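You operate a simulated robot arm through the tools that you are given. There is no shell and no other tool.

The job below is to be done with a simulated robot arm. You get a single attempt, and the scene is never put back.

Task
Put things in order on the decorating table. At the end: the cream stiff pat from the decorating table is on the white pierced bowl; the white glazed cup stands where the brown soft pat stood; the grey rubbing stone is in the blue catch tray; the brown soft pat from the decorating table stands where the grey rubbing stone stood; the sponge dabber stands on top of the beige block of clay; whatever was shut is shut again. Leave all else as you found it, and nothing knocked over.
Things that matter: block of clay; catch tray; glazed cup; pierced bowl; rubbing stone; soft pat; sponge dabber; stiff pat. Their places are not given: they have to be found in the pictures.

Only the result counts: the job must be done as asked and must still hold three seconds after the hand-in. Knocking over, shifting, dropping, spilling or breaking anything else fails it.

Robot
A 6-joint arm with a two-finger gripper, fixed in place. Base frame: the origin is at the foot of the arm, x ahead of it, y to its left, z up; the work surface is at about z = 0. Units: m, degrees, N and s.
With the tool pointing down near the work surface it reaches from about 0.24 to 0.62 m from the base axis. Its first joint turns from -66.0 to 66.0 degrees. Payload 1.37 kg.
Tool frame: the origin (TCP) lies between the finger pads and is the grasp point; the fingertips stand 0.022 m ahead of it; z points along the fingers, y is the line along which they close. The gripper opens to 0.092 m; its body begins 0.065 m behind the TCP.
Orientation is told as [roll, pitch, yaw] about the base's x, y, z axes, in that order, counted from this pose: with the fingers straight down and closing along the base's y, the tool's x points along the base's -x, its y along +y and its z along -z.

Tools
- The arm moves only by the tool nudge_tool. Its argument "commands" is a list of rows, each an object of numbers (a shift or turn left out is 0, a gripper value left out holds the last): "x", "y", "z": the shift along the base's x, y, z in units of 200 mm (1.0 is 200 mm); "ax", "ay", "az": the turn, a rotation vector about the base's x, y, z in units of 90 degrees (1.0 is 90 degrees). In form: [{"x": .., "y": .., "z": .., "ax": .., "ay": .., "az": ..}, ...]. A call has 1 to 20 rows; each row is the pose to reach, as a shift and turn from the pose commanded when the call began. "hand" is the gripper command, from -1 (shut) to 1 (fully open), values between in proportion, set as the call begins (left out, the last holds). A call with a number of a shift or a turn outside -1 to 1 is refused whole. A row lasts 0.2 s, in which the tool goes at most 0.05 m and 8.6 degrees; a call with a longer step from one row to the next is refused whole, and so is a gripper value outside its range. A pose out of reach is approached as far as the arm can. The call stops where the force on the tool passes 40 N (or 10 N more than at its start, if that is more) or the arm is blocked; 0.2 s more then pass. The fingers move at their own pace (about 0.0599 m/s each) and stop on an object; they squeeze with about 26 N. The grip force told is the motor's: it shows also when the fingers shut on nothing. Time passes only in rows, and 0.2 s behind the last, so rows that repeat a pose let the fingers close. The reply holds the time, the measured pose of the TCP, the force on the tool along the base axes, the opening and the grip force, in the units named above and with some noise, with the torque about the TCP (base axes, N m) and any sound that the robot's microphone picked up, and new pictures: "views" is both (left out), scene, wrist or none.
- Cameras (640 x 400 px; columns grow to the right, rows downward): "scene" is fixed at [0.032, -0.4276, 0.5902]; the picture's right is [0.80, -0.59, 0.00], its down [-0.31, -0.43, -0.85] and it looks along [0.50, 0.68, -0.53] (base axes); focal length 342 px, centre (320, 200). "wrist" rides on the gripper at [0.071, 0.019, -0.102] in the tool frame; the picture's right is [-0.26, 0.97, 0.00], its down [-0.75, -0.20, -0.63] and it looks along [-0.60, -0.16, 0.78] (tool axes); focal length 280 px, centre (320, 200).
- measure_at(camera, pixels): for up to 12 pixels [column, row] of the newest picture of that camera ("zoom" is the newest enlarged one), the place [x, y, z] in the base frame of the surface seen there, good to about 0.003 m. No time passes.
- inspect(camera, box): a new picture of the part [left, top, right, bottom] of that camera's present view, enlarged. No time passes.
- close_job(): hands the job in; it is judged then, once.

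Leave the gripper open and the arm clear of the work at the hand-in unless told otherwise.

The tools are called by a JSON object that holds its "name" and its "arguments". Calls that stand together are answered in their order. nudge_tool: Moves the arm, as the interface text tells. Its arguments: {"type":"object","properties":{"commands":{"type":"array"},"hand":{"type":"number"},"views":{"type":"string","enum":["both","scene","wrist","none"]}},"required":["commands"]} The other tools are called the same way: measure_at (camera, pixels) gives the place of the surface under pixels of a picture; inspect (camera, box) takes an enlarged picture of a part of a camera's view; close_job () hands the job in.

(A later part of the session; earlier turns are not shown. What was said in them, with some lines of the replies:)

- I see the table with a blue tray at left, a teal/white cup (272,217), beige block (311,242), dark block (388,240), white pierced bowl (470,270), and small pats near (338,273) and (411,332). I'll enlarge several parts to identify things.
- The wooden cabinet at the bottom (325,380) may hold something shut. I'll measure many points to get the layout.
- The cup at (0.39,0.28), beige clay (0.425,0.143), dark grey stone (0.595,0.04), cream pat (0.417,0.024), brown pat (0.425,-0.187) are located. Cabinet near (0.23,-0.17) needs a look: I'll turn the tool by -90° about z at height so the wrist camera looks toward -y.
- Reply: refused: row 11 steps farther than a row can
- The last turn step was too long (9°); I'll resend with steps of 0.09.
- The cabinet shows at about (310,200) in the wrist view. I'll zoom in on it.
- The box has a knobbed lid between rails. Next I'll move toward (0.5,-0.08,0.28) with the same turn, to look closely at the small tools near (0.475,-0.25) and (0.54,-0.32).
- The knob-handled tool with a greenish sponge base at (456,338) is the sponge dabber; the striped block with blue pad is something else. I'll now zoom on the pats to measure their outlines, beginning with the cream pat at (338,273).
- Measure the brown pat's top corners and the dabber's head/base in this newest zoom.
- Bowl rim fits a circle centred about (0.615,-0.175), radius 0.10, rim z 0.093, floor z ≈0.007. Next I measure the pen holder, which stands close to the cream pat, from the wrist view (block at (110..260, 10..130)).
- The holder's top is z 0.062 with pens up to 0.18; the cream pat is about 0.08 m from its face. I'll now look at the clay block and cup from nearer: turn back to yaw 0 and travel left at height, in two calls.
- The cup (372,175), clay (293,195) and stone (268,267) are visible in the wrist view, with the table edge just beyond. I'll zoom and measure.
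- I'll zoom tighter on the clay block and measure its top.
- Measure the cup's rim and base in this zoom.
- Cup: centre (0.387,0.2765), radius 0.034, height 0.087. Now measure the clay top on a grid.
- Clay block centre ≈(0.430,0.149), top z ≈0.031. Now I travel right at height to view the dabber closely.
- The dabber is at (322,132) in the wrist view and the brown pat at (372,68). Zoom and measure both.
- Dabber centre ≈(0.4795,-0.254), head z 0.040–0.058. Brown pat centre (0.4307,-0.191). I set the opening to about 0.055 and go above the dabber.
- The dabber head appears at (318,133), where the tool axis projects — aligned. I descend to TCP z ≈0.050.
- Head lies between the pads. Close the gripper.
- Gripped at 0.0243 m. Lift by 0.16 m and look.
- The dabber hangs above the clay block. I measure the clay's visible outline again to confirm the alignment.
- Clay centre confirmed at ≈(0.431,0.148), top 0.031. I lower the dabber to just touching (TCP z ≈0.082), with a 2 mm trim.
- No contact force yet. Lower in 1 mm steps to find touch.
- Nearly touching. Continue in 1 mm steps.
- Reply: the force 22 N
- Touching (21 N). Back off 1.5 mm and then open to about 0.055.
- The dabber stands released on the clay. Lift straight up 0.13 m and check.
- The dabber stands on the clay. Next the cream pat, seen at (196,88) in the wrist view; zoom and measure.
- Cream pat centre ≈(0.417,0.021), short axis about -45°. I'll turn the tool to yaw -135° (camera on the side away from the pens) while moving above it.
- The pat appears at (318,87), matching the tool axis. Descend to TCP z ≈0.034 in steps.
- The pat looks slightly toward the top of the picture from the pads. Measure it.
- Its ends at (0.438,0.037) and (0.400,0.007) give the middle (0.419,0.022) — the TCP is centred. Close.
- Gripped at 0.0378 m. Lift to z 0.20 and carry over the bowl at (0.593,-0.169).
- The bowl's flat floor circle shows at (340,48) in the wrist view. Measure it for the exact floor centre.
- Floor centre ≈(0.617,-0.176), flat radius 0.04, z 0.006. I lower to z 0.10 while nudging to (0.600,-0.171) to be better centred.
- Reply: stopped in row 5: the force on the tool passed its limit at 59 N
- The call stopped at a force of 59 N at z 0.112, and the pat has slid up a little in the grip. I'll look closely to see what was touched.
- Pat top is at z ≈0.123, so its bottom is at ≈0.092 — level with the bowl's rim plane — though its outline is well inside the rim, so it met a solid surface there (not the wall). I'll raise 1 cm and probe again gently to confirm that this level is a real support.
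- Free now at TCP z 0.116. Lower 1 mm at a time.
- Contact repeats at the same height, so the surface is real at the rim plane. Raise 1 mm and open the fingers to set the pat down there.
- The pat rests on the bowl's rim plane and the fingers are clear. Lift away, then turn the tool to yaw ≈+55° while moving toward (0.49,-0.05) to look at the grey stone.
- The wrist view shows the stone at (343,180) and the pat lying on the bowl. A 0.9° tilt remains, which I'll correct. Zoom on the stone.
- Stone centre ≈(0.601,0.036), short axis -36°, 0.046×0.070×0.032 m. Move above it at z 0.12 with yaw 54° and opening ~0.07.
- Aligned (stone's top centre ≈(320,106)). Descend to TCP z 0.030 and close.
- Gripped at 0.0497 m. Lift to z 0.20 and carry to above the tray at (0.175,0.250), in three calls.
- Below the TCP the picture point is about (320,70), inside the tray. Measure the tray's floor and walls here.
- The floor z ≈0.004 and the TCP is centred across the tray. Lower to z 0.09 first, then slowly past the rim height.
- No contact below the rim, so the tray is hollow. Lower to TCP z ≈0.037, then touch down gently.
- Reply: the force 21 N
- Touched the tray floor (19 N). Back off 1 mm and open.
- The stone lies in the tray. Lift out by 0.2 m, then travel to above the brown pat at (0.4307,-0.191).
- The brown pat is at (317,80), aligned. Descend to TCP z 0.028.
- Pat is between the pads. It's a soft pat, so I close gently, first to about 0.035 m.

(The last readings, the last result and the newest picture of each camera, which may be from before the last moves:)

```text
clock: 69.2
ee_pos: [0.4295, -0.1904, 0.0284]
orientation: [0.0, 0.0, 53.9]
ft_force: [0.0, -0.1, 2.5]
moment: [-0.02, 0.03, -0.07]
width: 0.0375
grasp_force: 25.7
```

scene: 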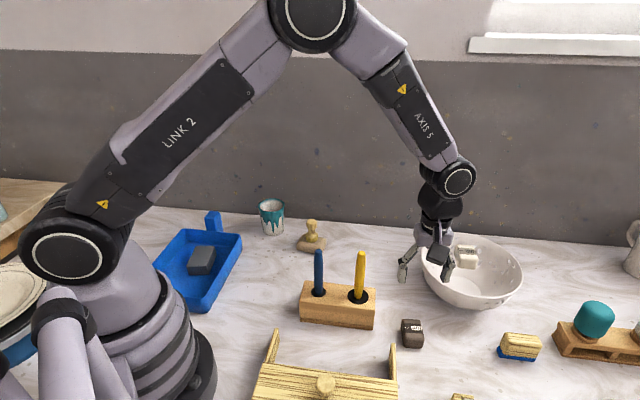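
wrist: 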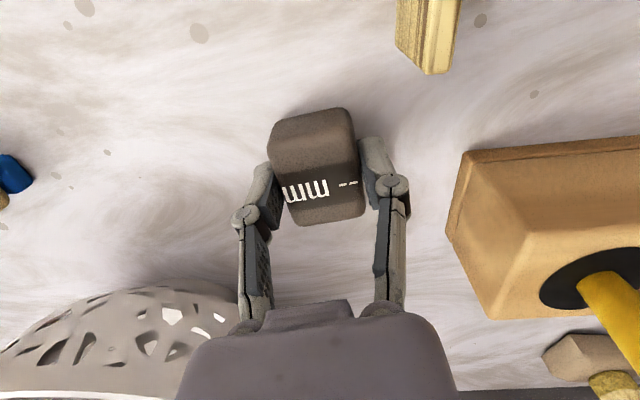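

Gripped at 0.0375 m. Lift and carry to above the stone's former place (0.600,0.0355).

{"name": "nudge_tool", "arguments": {"commands": [{"z": 0.05}, {"z": 0.2}, {"z": 0.4}, {"z": 0.6}, {"z": 0.825}], "views": "wrist"}}

{"name": "nudge_tool", "arguments": {"commands": [{"x": 0.106, "y": 0.141}, {"x": 0.212, "y": 0.283}, {"x": 0.318, "y": 0.424}, {"x": 0.4235, "y": 0.566}], "views": "none"}}

{"name": "nudge_tool", "arguments": {"commands": [{"x": 0.106, "y": 0.141}, {"x": 0.212, "y": 0.283}, {"x": 0.318, "y": 0.424}, {"x": 0.4235, "y": 0.566}, {"x": 0.4235, "y": 0.566, "z": -0.15}, {"x": 0.4235, "y": 0.566, "z": -0.3}, {"x": 0.4235, "y": 0.566, "z": -0.45}], "views": "both"}}

```text
clock: 70.4
ee_pos: [0.4297, -0.1916, 0.1924]
orientation: [0.0, 0.1, 54.0]
ft_force: [-0.3, -0.2, -1.3]
moment: [0.0, -0.03, -0.01]
width: 0.0374
grasp_force: 25.6
```

wrist: 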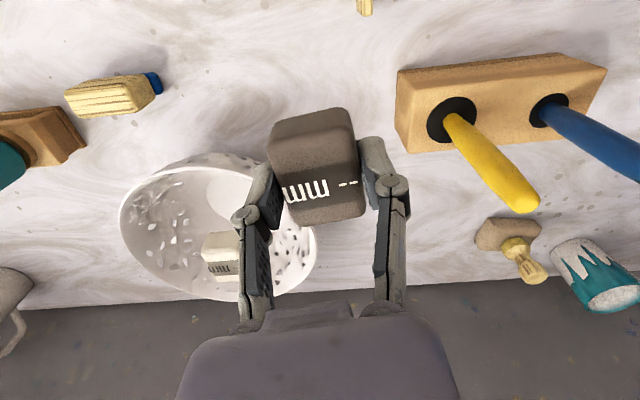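

```text
clock: 71.4
ee_pos: [0.5156, -0.0753, 0.191]
orientation: [0.0, 0.1, 53.9]
ft_force: [0.8, 0.3, -1.5]
moment: [0.02, -0.02, 0.0]
width: 0.0376
grasp_force: 26.0
```

```text
clock: 73.0
ee_pos: [0.6022, 0.0356, 0.103]
orientation: [0.0, 0.0, 53.8]
ft_force: [-0.3, -0.2, -1.1]
moment: [-0.03, -0.03, -0.01]
width: 0.0373
grasp_force: 26.4
```

scene: 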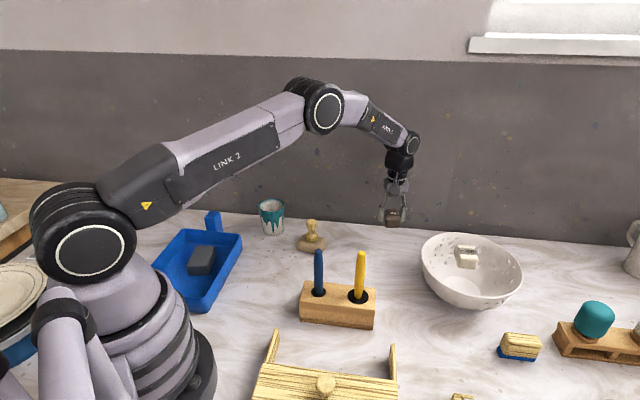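
wrist: 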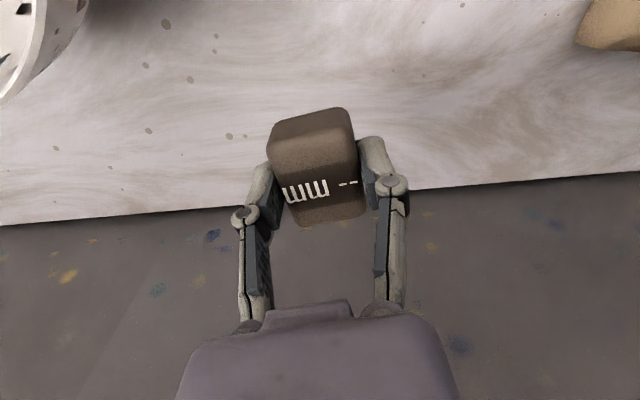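

Over the place. Lower to TCP z 0.030, then touch down.

{"name": "nudge_tool", "arguments": {"commands": [{"z": -0.12}, {"z": -0.24}, {"z": -0.33}, {"z": -0.36}, {"z": -0.36}], "views": "none"}}

{"name": "nudge_tool", "arguments": {"commands": [{"z": -0.005}, {"z": -0.01}, {"z": -0.01}], "views": "none"}}

{"name": "nudge_tool", "arguments": {"commands": [{"z": -0.005}, {"z": -0.005}], "views": "none"}}

```text
clock: 74.2
ee_pos: [0.6011, 0.0356, 0.0302]
orientation: [0.0, 0.1, 53.8]
ft_force: [-0.7, 0.6, -1.2]
moment: [-0.03, 0.0, 0.01]
width: 0.0377
grasp_force: 26.3
```

```text
clock: 75.0
ee_pos: [0.599, 0.0363, 0.0299]
orientation: [0.0, 0.0, 53.9]
ft_force: [-0.4, 0.4, -0.8]
moment: [0.0, 0.02, 0.01]
width: 0.0374
grasp_force: 26.3
```

```text
clock: 75.6
ee_pos: [0.599, 0.0354, 0.0289]
orientation: [0.0, 0.1, 53.9]
ft_force: [-4.5, 0.0, 9.2]
moment: [0.0, 0.11, -0.03]
width: 0.0376
grasp_force: 26.3
```

Touching the table (9 N). Open to ~0.062.

{"name": "nudge_tool", "arguments": {"commands": [{"z": 0.003}, {"z": 0.003}, {"z": 0.003}, {"z": 0.003}], "hand": 0.35, "views": "wrist"}}

{"name": "nudge_tool", "arguments": {"commands": [{"z": 0.1}, {"z": 0.25}, {"z": 0.45}, {"z": 0.65}, {"z": 0.85}], "views": "both"}}

```text
clock: 76.6
ee_pos: [0.5993, 0.0348, 0.0277]
orientation: [0.0, 0.1, 54.0]
ft_force: [0.3, -0.6, -0.3]
moment: [-0.01, 0.0, 0.04]
width: 0.0621
grasp_force: 0.0
```

wrist: 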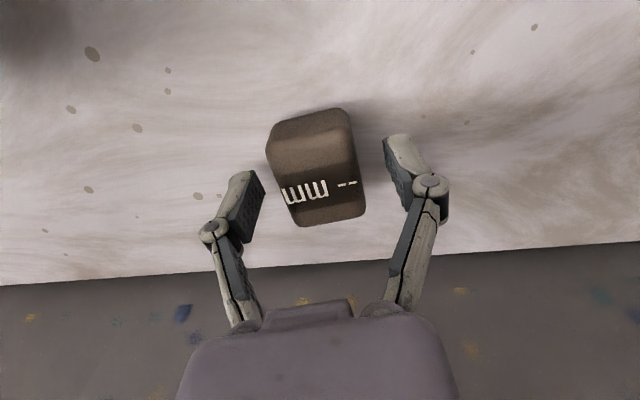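

```text
clock: 77.8
ee_pos: [0.6008, 0.0328, 0.1977]
orientation: [0.1, 0.2, 53.9]
ft_force: [-0.1, 0.0, -0.2]
moment: [0.0, 0.0, 0.0]
width: 0.0621
grasp_force: 0.0
```

scene: 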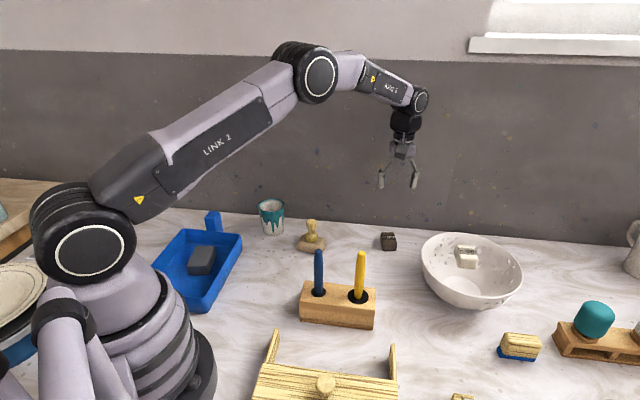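
wrist: 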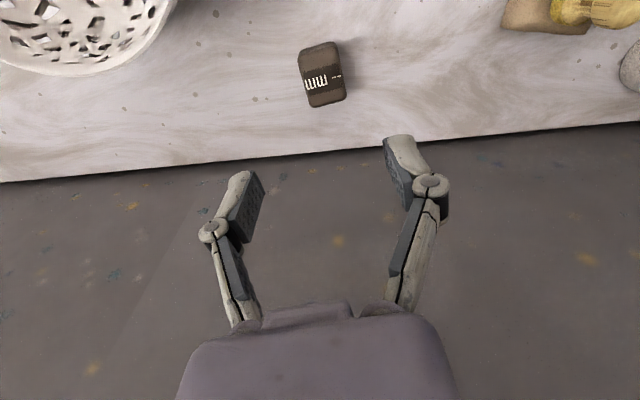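

The brown pat stands where the stone was. Now the cup: turn to yaw 0 with fully open gripper and travel above (0.387,0.2765).

{"name": "nudge_tool", "arguments": {"commands": [{"x": -0.133, "y": 0.151, "az": -0.075}, {"x": -0.266, "y": 0.302, "az": -0.15}, {"x": -0.4, "y": 0.452, "az": -0.225}, {"x": -0.5325, "y": 0.603, "az": -0.3}], "hand": 1, "views": "none"}}

{"name": "nudge_tool", "arguments": {"commands": [{"x": -0.133, "y": 0.151, "az": -0.075}, {"x": -0.266, "y": 0.302, "az": -0.15}, {"x": -0.4, "y": 0.452, "az": -0.225}, {"x": -0.5325, "y": 0.603, "az": -0.299}, {"x": -0.5325, "y": 0.603, "az": -0.299}], "views": "both"}}

```text
clock: 78.8
ee_pos: [0.4942, 0.1547, 0.1955]
orientation: [0.0, 0.1, 26.8]
ft_force: [0.6, -0.3, -0.4]
moment: [0.0, 0.01, 0.0]
width: 0.092
grasp_force: 0.0
```

```text
clock: 80.0
ee_pos: [0.389, 0.2787, 0.1968]
orientation: [0.0, 0.2, -0.1]
ft_force: [0.3, 1.4, 0.8]
moment: [0.01, -0.01, -0.03]
width: 0.0922
grasp_force: 0.0
```

scene: 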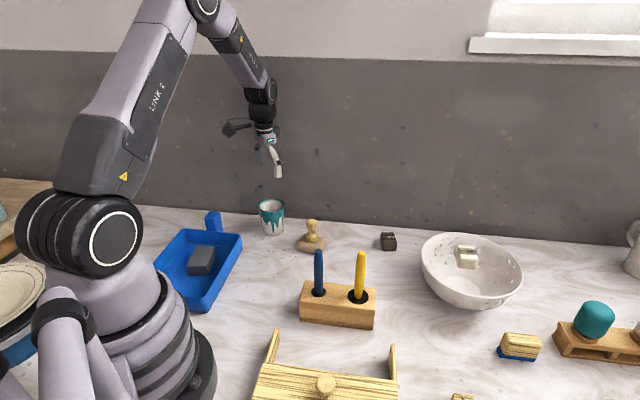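
wrist: 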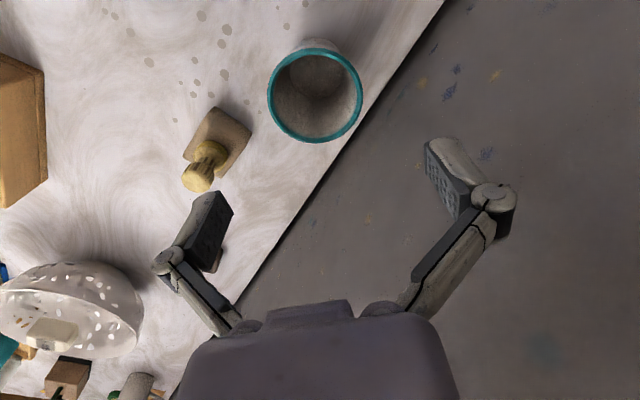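

The cup's rim shows centred at (315,95). Measure its rim again for the exact centre.

{"name": "measure_at", "arguments": {"camera": "wrist", "pixels": [[269, 95], [360, 92], [315, 51], [313, 140], [285, 62], [345, 58], [283, 126], [347, 124], [315, 100]]}}

```text
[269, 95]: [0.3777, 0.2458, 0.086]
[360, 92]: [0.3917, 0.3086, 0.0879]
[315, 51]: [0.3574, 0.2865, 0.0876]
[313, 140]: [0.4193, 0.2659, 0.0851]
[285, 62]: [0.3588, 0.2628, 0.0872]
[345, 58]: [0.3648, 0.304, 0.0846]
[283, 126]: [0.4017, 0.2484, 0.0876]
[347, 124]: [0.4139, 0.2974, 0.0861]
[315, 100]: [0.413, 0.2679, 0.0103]
```

Centre (0.386,0.277) — within 1 mm of the TCP. Descend slowly around the cup to TCP z 0.048.

{"name": "nudge_tool", "arguments": {"commands": [{"z": -0.15}, {"z": -0.3}, {"z": -0.4}, {"z": -0.5}, {"z": -0.6}, {"z": -0.7}, {"z": -0.753}, {"z": -0.753}], "views": "both"}}

```text
clock: 81.8
ee_pos: [0.3851, 0.2754, 0.0474]
orientation: [0.0, 0.0, 0.0]
ft_force: [0.0, -0.2, 0.2]
moment: [0.01, -0.01, 0.04]
width: 0.0921
grasp_force: 0.0
```

scene: 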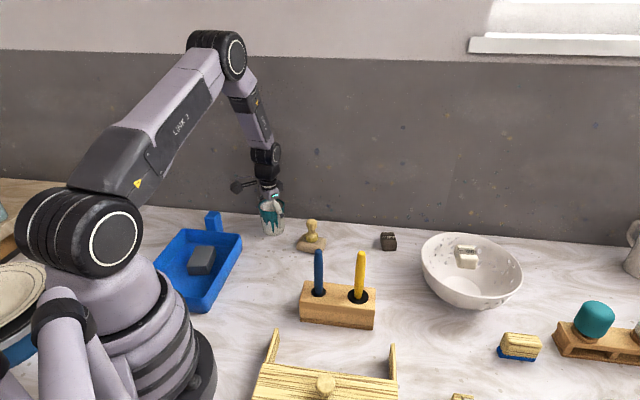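
wrist: 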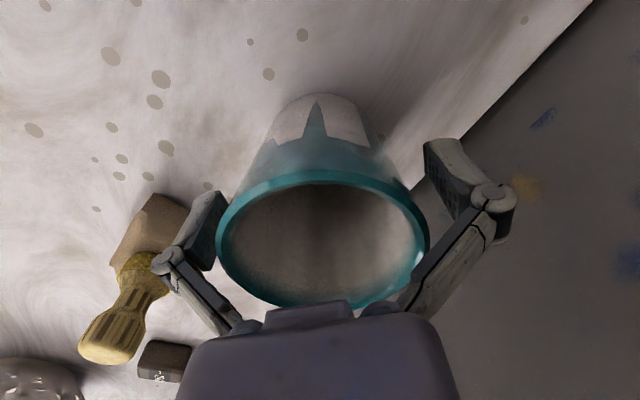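

The cup is between the fingers. Close on it.

{"name": "nudge_tool", "arguments": {"commands": [{"z": 0}, {"z": 0}, {"z": 0}, {"z": 0}], "hand": 0.2, "views": "both"}}

```text
clock: 82.8
ee_pos: [0.3854, 0.2769, 0.0504]
orientation: [0.1, 0.0, 0.0]
ft_force: [-5.0, -3.4, 23.4]
moment: [-0.02, -0.03, -0.07]
width: 0.0753
grasp_force: 26.1
```

scene: 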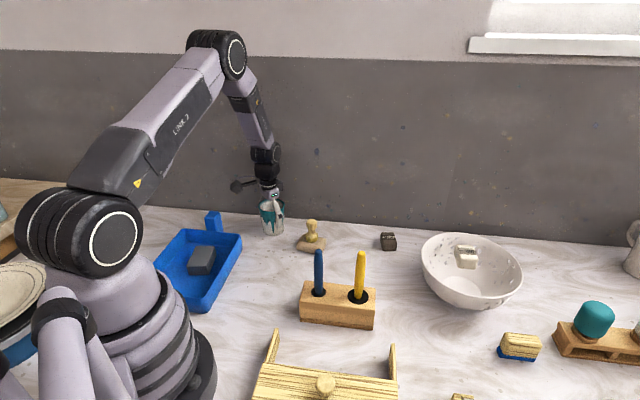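
wrist: 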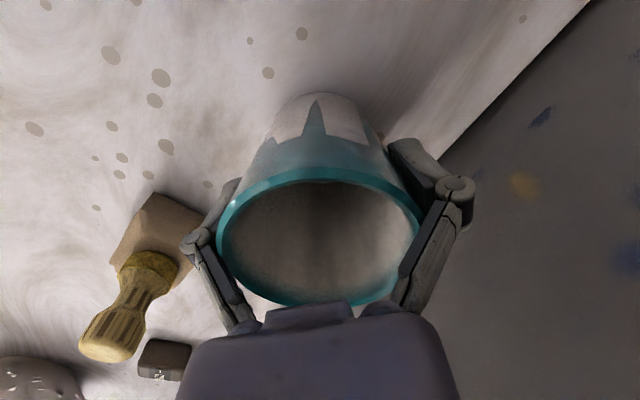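

The opening stalled at 0.075 with 23 N upward: the finger links above the pads are touching the rim. I'll reopen, raise to TCP z 0.070 so only the pads meet the cup, and close again.

{"name": "nudge_tool", "arguments": {"commands": [{"z": 0}, {"z": 0}, {"z": 0}], "hand": 1, "views": "none"}}

{"name": "nudge_tool", "arguments": {"commands": [{"z": 0.05}, {"z": 0.11}, {"z": 0.11}], "views": "wrist"}}

```text
clock: 83.6
ee_pos: [0.3856, 0.2762, 0.0473]
orientation: [0.1, 0.1, 0.0]
ft_force: [-0.9, -0.5, 0.5]
moment: [-0.03, 0.0, 0.01]
width: 0.092
grasp_force: 0.1
```

```text
clock: 84.4
ee_pos: [0.3859, 0.2751, 0.0706]
orientation: [0.0, 0.1, 0.1]
ft_force: [-0.5, 0.5, 0.1]
moment: [-0.02, 0.03, 0.0]
width: 0.0918
grasp_force: 0.0
```

wrist: 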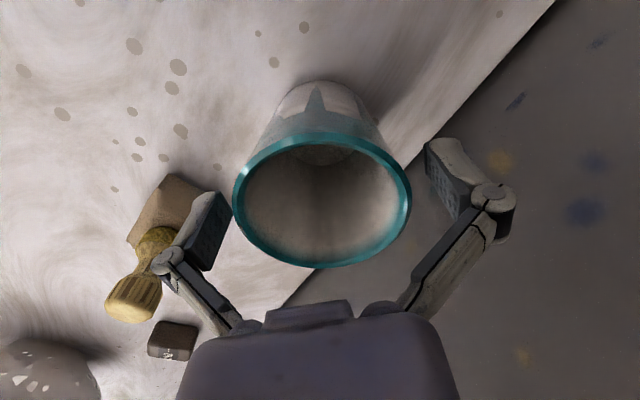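

The rim is now centred between the pads. Close.

{"name": "nudge_tool", "arguments": {"commands": [{"z": 0}, {"z": 0}, {"z": 0}, {"z": 0}], "hand": 0.2, "views": "both"}}

```text
clock: 85.4
ee_pos: [0.3867, 0.2762, 0.0702]
orientation: [0.1, 0.0, 0.0]
ft_force: [-1.6, -0.8, 8.0]
moment: [0.04, 0.0, -0.01]
width: 0.0695
grasp_force: 25.7
```

scene: 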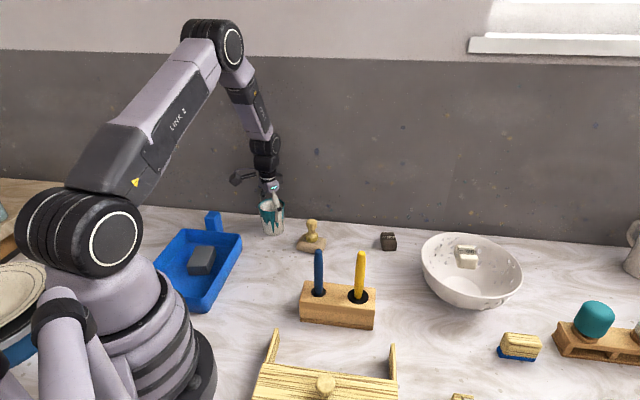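
wrist: 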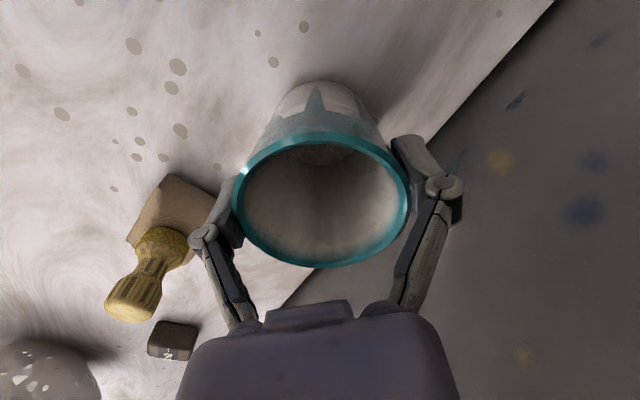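

Gripped at 0.0695 m. Lift slowly and check that the cup comes along.

{"name": "nudge_tool", "arguments": {"commands": [{"z": 0.03}, {"z": 0.08}, {"z": 0.15}, {"z": 0.25}, {"z": 0.25}], "views": "both"}}

```text
clock: 86.6
ee_pos: [0.3885, 0.2763, 0.1185]
orientation: [-0.1, 0.1, 0.0]
ft_force: [0.0, -0.8, -2.1]
moment: [-0.03, -0.03, 0.0]
width: 0.0691
grasp_force: 25.9
```

scene: 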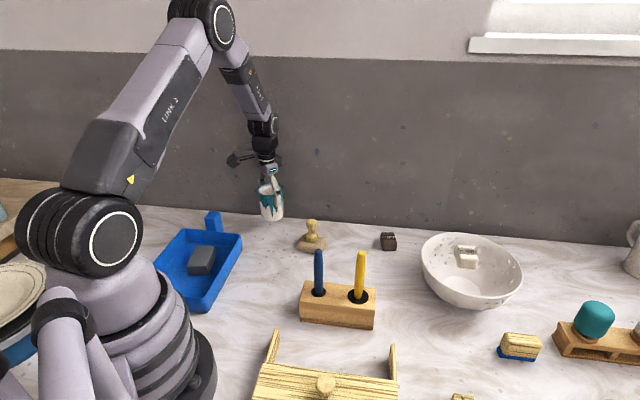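
wrist: 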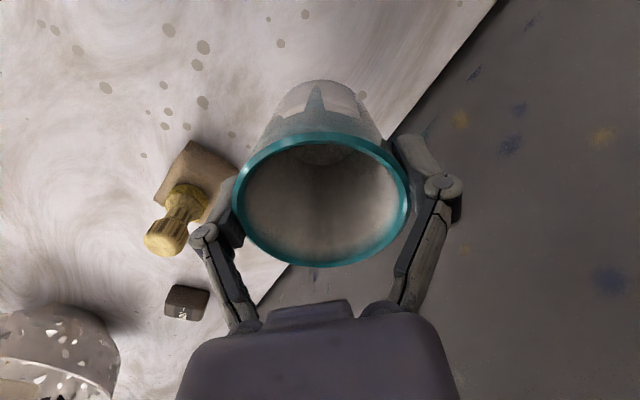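

The cup hangs firmly and upright. Raise to z 0.25 (cup bottom 0.18) and carry around the pens via x ≈0.48 to (0.4307,-0.191).

{"name": "nudge_tool", "arguments": {"commands": [{"z": 0.16}, {"z": 0.33}, {"z": 0.5}, {"z": 0.65}], "views": "none"}}

{"name": "nudge_tool", "arguments": {"commands": [{"x": 0.08, "y": -0.16}, {"x": 0.16, "y": -0.33}, {"x": 0.24, "y": -0.5}, {"x": 0.32, "y": -0.67}, {"x": 0.4, "y": -0.84}, {"x": 0.465, "y": -0.9825}], "views": "none"}}

{"name": "nudge_tool", "arguments": {"commands": [{"x": 0.01, "y": -0.18}, {"x": 0.02, "y": -0.36}, {"x": 0.03, "y": -0.54}, {"x": 0.04, "y": -0.72}, {"x": 0.05, "y": -0.9}], "views": "none"}}

{"name": "nudge_tool", "arguments": {"commands": [{"x": -0.1, "y": -0.15}, {"x": -0.2, "y": -0.3}, {"x": -0.2965, "y": -0.455}, {"x": -0.2965, "y": -0.455}], "views": "both"}}

```text
clock: 87.6
ee_pos: [0.3887, 0.2769, 0.249]
orientation: [0.0, 0.1, -0.1]
ft_force: [0.9, -0.3, -2.7]
moment: [0.0, 0.03, -0.04]
width: 0.0692
grasp_force: 25.7
```

```text
clock: 89.0
ee_pos: [0.4811, 0.0761, 0.2508]
orientation: [0.0, 0.1, 0.1]
ft_force: [0.5, 0.6, -1.4]
moment: [0.0, 0.01, 0.03]
width: 0.0693
grasp_force: 25.9
```

```text
clock: 90.2
ee_pos: [0.489, -0.0988, 0.2483]
orientation: [0.0, 0.1, 0.1]
ft_force: [0.0, -0.3, -2.2]
moment: [-0.01, 0.02, 0.01]
width: 0.0692
grasp_force: 25.6
```

```text
clock: 91.2
ee_pos: [0.4292, -0.1893, 0.2502]
orientation: [0.0, 0.0, 0.0]
ft_force: [-0.6, -0.6, -2.2]
moment: [-0.02, -0.04, 0.02]
width: 0.0694
grasp_force: 25.9
```

scene: 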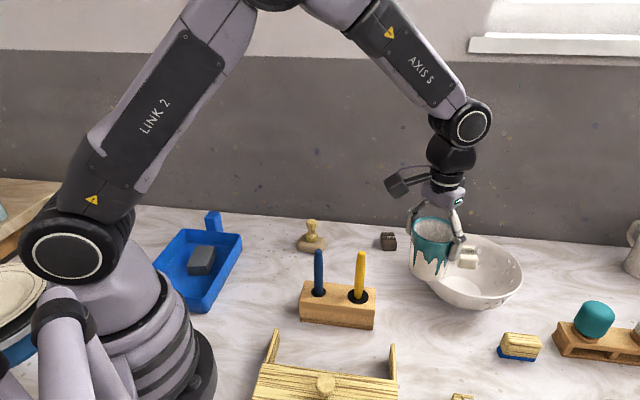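
wrist: 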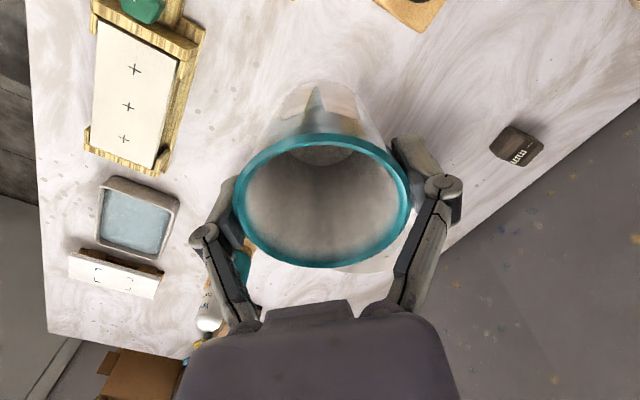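

Over the place. Lower to TCP z 0.074, watching forces.

{"name": "nudge_tool", "arguments": {"commands": [{"z": -0.15}, {"z": -0.3}, {"z": -0.45}, {"z": -0.6}, {"z": -0.72}, {"z": -0.82}, {"z": -0.88}, {"z": -0.88}], "views": "both"}}

```text
clock: 93.0
ee_pos: [0.4291, -0.1898, 0.0732]
orientation: [0.0, 0.1, 0.0]
ft_force: [-0.2, 0.3, -1.1]
moment: [0.01, 0.0, 0.02]
width: 0.069
grasp_force: 26.2
```

scene: 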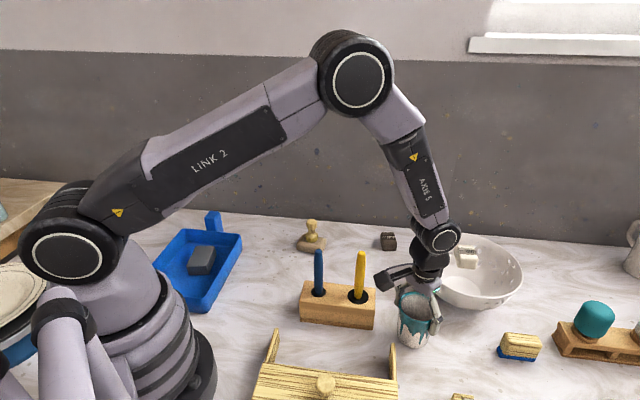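
wrist: 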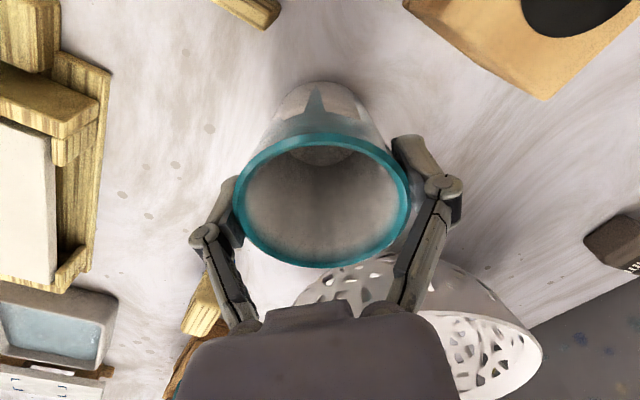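

Touch down in 1 mm steps.

{"name": "nudge_tool", "arguments": {"commands": [{"z": -0.005}, {"z": -0.01}, {"z": -0.01}], "views": "none"}}

{"name": "nudge_tool", "arguments": {"commands": [{"z": -0.005}, {"z": -0.005}], "views": "none"}}

{"name": "nudge_tool", "arguments": {"commands": [{"z": -0.005}, {"z": -0.005}], "views": "none"}}

```text
clock: 93.8
ee_pos: [0.4315, -0.1915, 0.0723]
orientation: [0.0, 0.0, 0.0]
ft_force: [-0.4, -0.3, -2.0]
moment: [0.0, -0.01, -0.01]
width: 0.0694
grasp_force: 26.1
```

```text
clock: 94.4
ee_pos: [0.4307, -0.1913, 0.0711]
orientation: [0.0, 0.1, 0.0]
ft_force: [-0.4, 0.3, -1.6]
moment: [-0.03, -0.02, 0.02]
width: 0.0691
grasp_force: 25.7
```

```text
clock: 95.0
ee_pos: [0.4312, -0.1904, 0.071]
orientation: [-0.1, 0.1, 0.0]
ft_force: [-2.3, 0.5, 2.2]
moment: [0.0, 0.05, -0.02]
width: 0.069
grasp_force: 25.9
```

Contact begins (Fz about +2 N). One more half millimetre, then open to full.

{"name": "nudge_tool", "arguments": {"commands": [{"z": -0.003}, {"z": -0.003}], "views": "none"}}

{"name": "nudge_tool", "arguments": {"commands": [{"z": 0}, {"z": 0}, {"z": 0}, {"z": 0}], "hand": 0.9, "views": "both"}}

```text
clock: 95.6
ee_pos: [0.4314, -0.1902, 0.0703]
orientation: [0.0, 0.0, 0.0]
ft_force: [-2.6, -0.3, 7.6]
moment: [-0.03, 0.04, -0.04]
width: 0.0699
grasp_force: 26.4
```

```text
clock: 96.6
ee_pos: [0.4315, -0.19, 0.0704]
orientation: [0.0, 0.1, 0.1]
ft_force: [0.1, 0.3, 0.8]
moment: [-0.02, 0.02, 0.01]
width: 0.0874
grasp_force: 0.0
```

scene: 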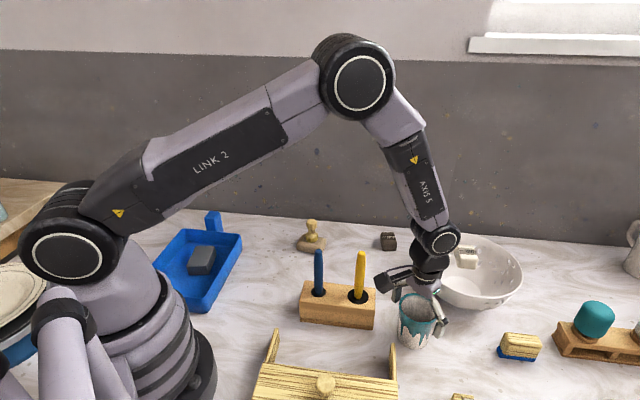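
wrist: 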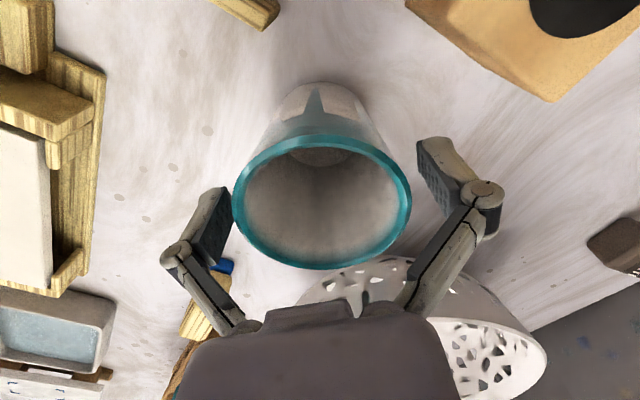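

Released and standing. Open fully and lift straight up slowly.

{"name": "nudge_tool", "arguments": {"commands": [{"z": 0}, {"z": 0.03}, {"z": 0.08}, {"z": 0.15}, {"z": 0.3}, {"z": 0.5}, {"z": 0.7}, {"z": 0.9}], "hand": 1, "views": "both"}}

```text
clock: 98.4
ee_pos: [0.4314, -0.1903, 0.2474]
orientation: [-0.1, 0.1, 0.0]
ft_force: [-0.3, 0.3, 0.2]
moment: [-0.03, 0.0, 0.03]
width: 0.092
grasp_force: 0.1
```

scene: 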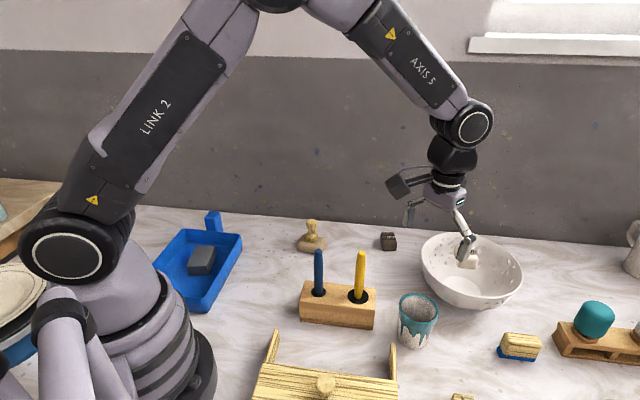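
wrist: 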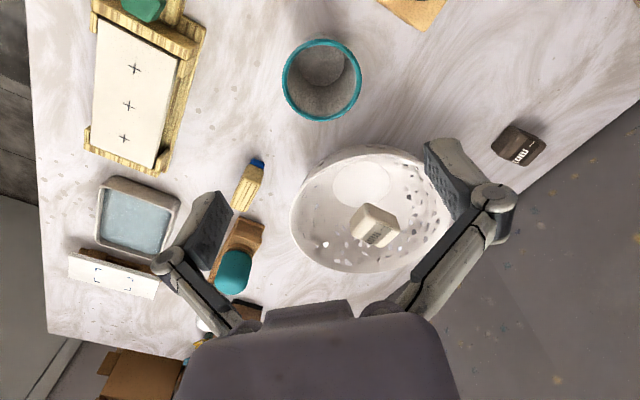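

All pieces are placed. Verify positions: cup rim, bowl rim, brown pat and cream pat from this view.

{"name": "measure_at", "arguments": {"camera": "wrist", "pixels": [[284, 80], [360, 80], [322, 42], [322, 120], [293, 215], [370, 148], [440, 175], [345, 270], [520, 145], [375, 220], [400, 225], [372, 240]]}}

{"name": "inspect", "arguments": {"camera": "scene", "box": [280, 190, 540, 370]}}

```text
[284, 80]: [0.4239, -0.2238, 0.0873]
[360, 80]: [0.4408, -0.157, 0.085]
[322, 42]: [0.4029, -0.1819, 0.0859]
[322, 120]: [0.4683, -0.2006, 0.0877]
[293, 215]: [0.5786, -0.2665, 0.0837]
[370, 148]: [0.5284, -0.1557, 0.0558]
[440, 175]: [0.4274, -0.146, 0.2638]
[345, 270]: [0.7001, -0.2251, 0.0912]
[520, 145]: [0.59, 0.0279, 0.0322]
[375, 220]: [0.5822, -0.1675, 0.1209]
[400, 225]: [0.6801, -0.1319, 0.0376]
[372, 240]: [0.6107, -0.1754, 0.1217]
```

```text
2.22 times, centred on (410, 280) of scene
```

zoom: 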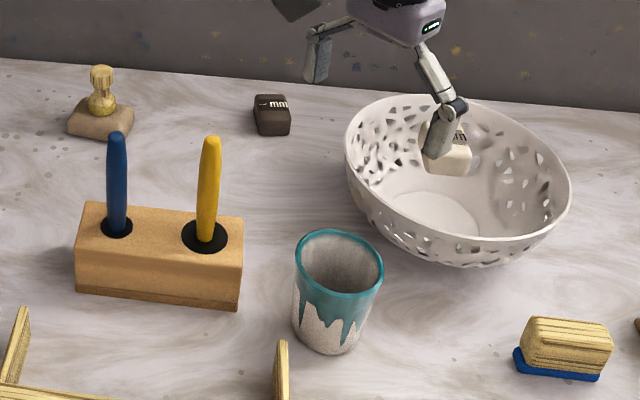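

Cup centre ≈(0.433,-0.191), cream pat still at the bowl's rim plane (top z 0.121), dabber and brown pat upright. Retreat the arm to a clear pose near the start.

{"name": "nudge_tool", "arguments": {"commands": [{"z": 0.2}, {"z": 0.4}, {"z": 0.48, "x": -0.05, "y": 0.15}, {"z": 0.48, "x": -0.12, "y": 0.35}, {"z": 0.48, "x": -0.2, "y": 0.55}, {"z": 0.48, "x": -0.28, "y": 0.75}, {"z": 0.48, "x": -0.35, "y": 0.95}, {"z": 0.48, "x": -0.35, "y": 0.95}, {"z": 0.48, "x": -0.35, "y": 0.95}], "hand": 1, "views": "both"}}

{"name": "inspect", "arguments": {"camera": "scene", "box": [140, 190, 540, 400]}}

```text
clock: 100.4
ee_pos: [0.3601, -0.0013, 0.3449]
orientation: [0.0, 0.0, 0.0]
ft_force: [-0.3, -1.1, 0.1]
moment: [-0.02, -0.01, 0.01]
width: 0.0921
grasp_force: 0.0
```

scene: 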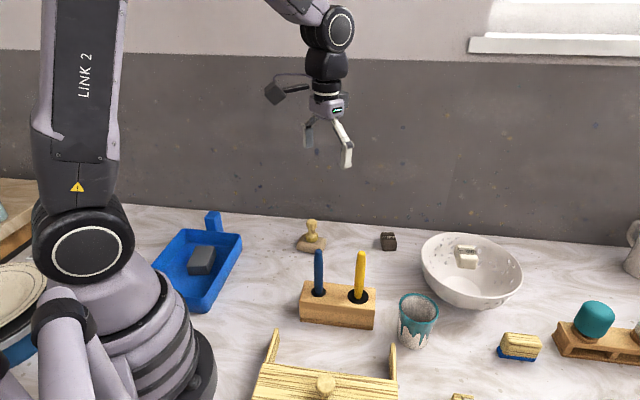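
wrist: 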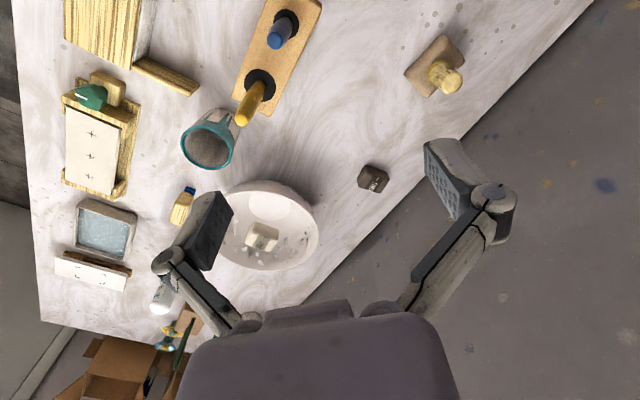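

```text
1.60 times, centred on (340, 295) of scene
```

zoom: 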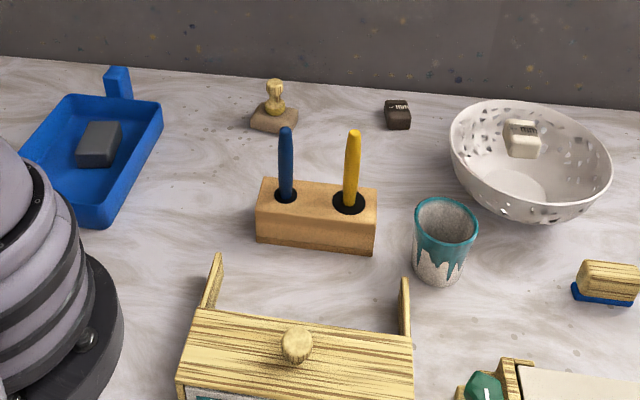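

All items are in place and the arm is clear. One last look at the cabinet (untouched) to make sure its state is as found.

{"name": "inspect", "arguments": {"camera": "scene", "box": [200, 320, 500, 400]}}

{"name": "measure_at", "arguments": {"camera": "scene", "pixels": [[466, 253], [388, 238], [312, 225], [305, 246], [202, 258], [470, 285], [272, 236], [419, 303]]}}

```text
2.13 times, centred on (350, 360) of scene
```

zoom: 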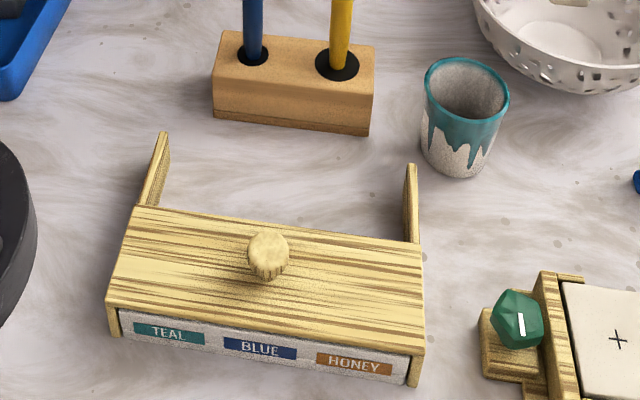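

```text
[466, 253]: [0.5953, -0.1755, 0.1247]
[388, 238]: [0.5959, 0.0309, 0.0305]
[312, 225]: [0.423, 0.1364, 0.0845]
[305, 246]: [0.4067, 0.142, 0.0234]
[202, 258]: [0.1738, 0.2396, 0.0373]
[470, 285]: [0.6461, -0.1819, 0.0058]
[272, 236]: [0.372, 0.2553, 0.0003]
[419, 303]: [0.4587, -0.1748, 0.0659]
```

The glaze box with its lid was never touched. The bowl has not moved. The stone is in the tray, the dabber stands on the clay, the pats and the cup are in their places, and the gripper is open and clear. Handing in.

{"name": "close_job", "arguments": {}}

```text
The job is handed in.
```

I handed the job in with all five moves done. The gripper was open and the arm clear of the table. I don't have the verdict.

| Item | Where it is now | Check |
|---|---|---|
| Cream stiff pat | On the white pierced bowl | Resting level with the rim, about (0.60, -0.17) |
| Grey rubbing stone | In the blue catch tray | On the tray floor, about (0.175, 0.25) |
| Brown soft pat | Where the stone stood | Within a few millimetres of the stone's measured centre, about (0.600, 0.035) |
| White glazed cup | Where the brown pat stood | Upright, about 2 mm from the pat's measured centre |
| Sponge dabber | On top of the beige block of clay | Upright, on the middle of the block |

- **Pat on the bowl:** the pat rests at rim height, not down inside. Something solid stopped it there although the pictures show the bowl as hollow. The first contact peaked at 59 N and pushed the pat up in the grip. I then found the same surface again gently and released the pat on it. The bowl did not shift.
- **Cup choice:** I took the "white glazed cup" to be the white one with teal drips. The only other cup in view was a mug about 1 m away, out of reach.
- **Lidded glaze box:** I never touched it, so it is as I found it. I saw nothing else move or get knocked over.
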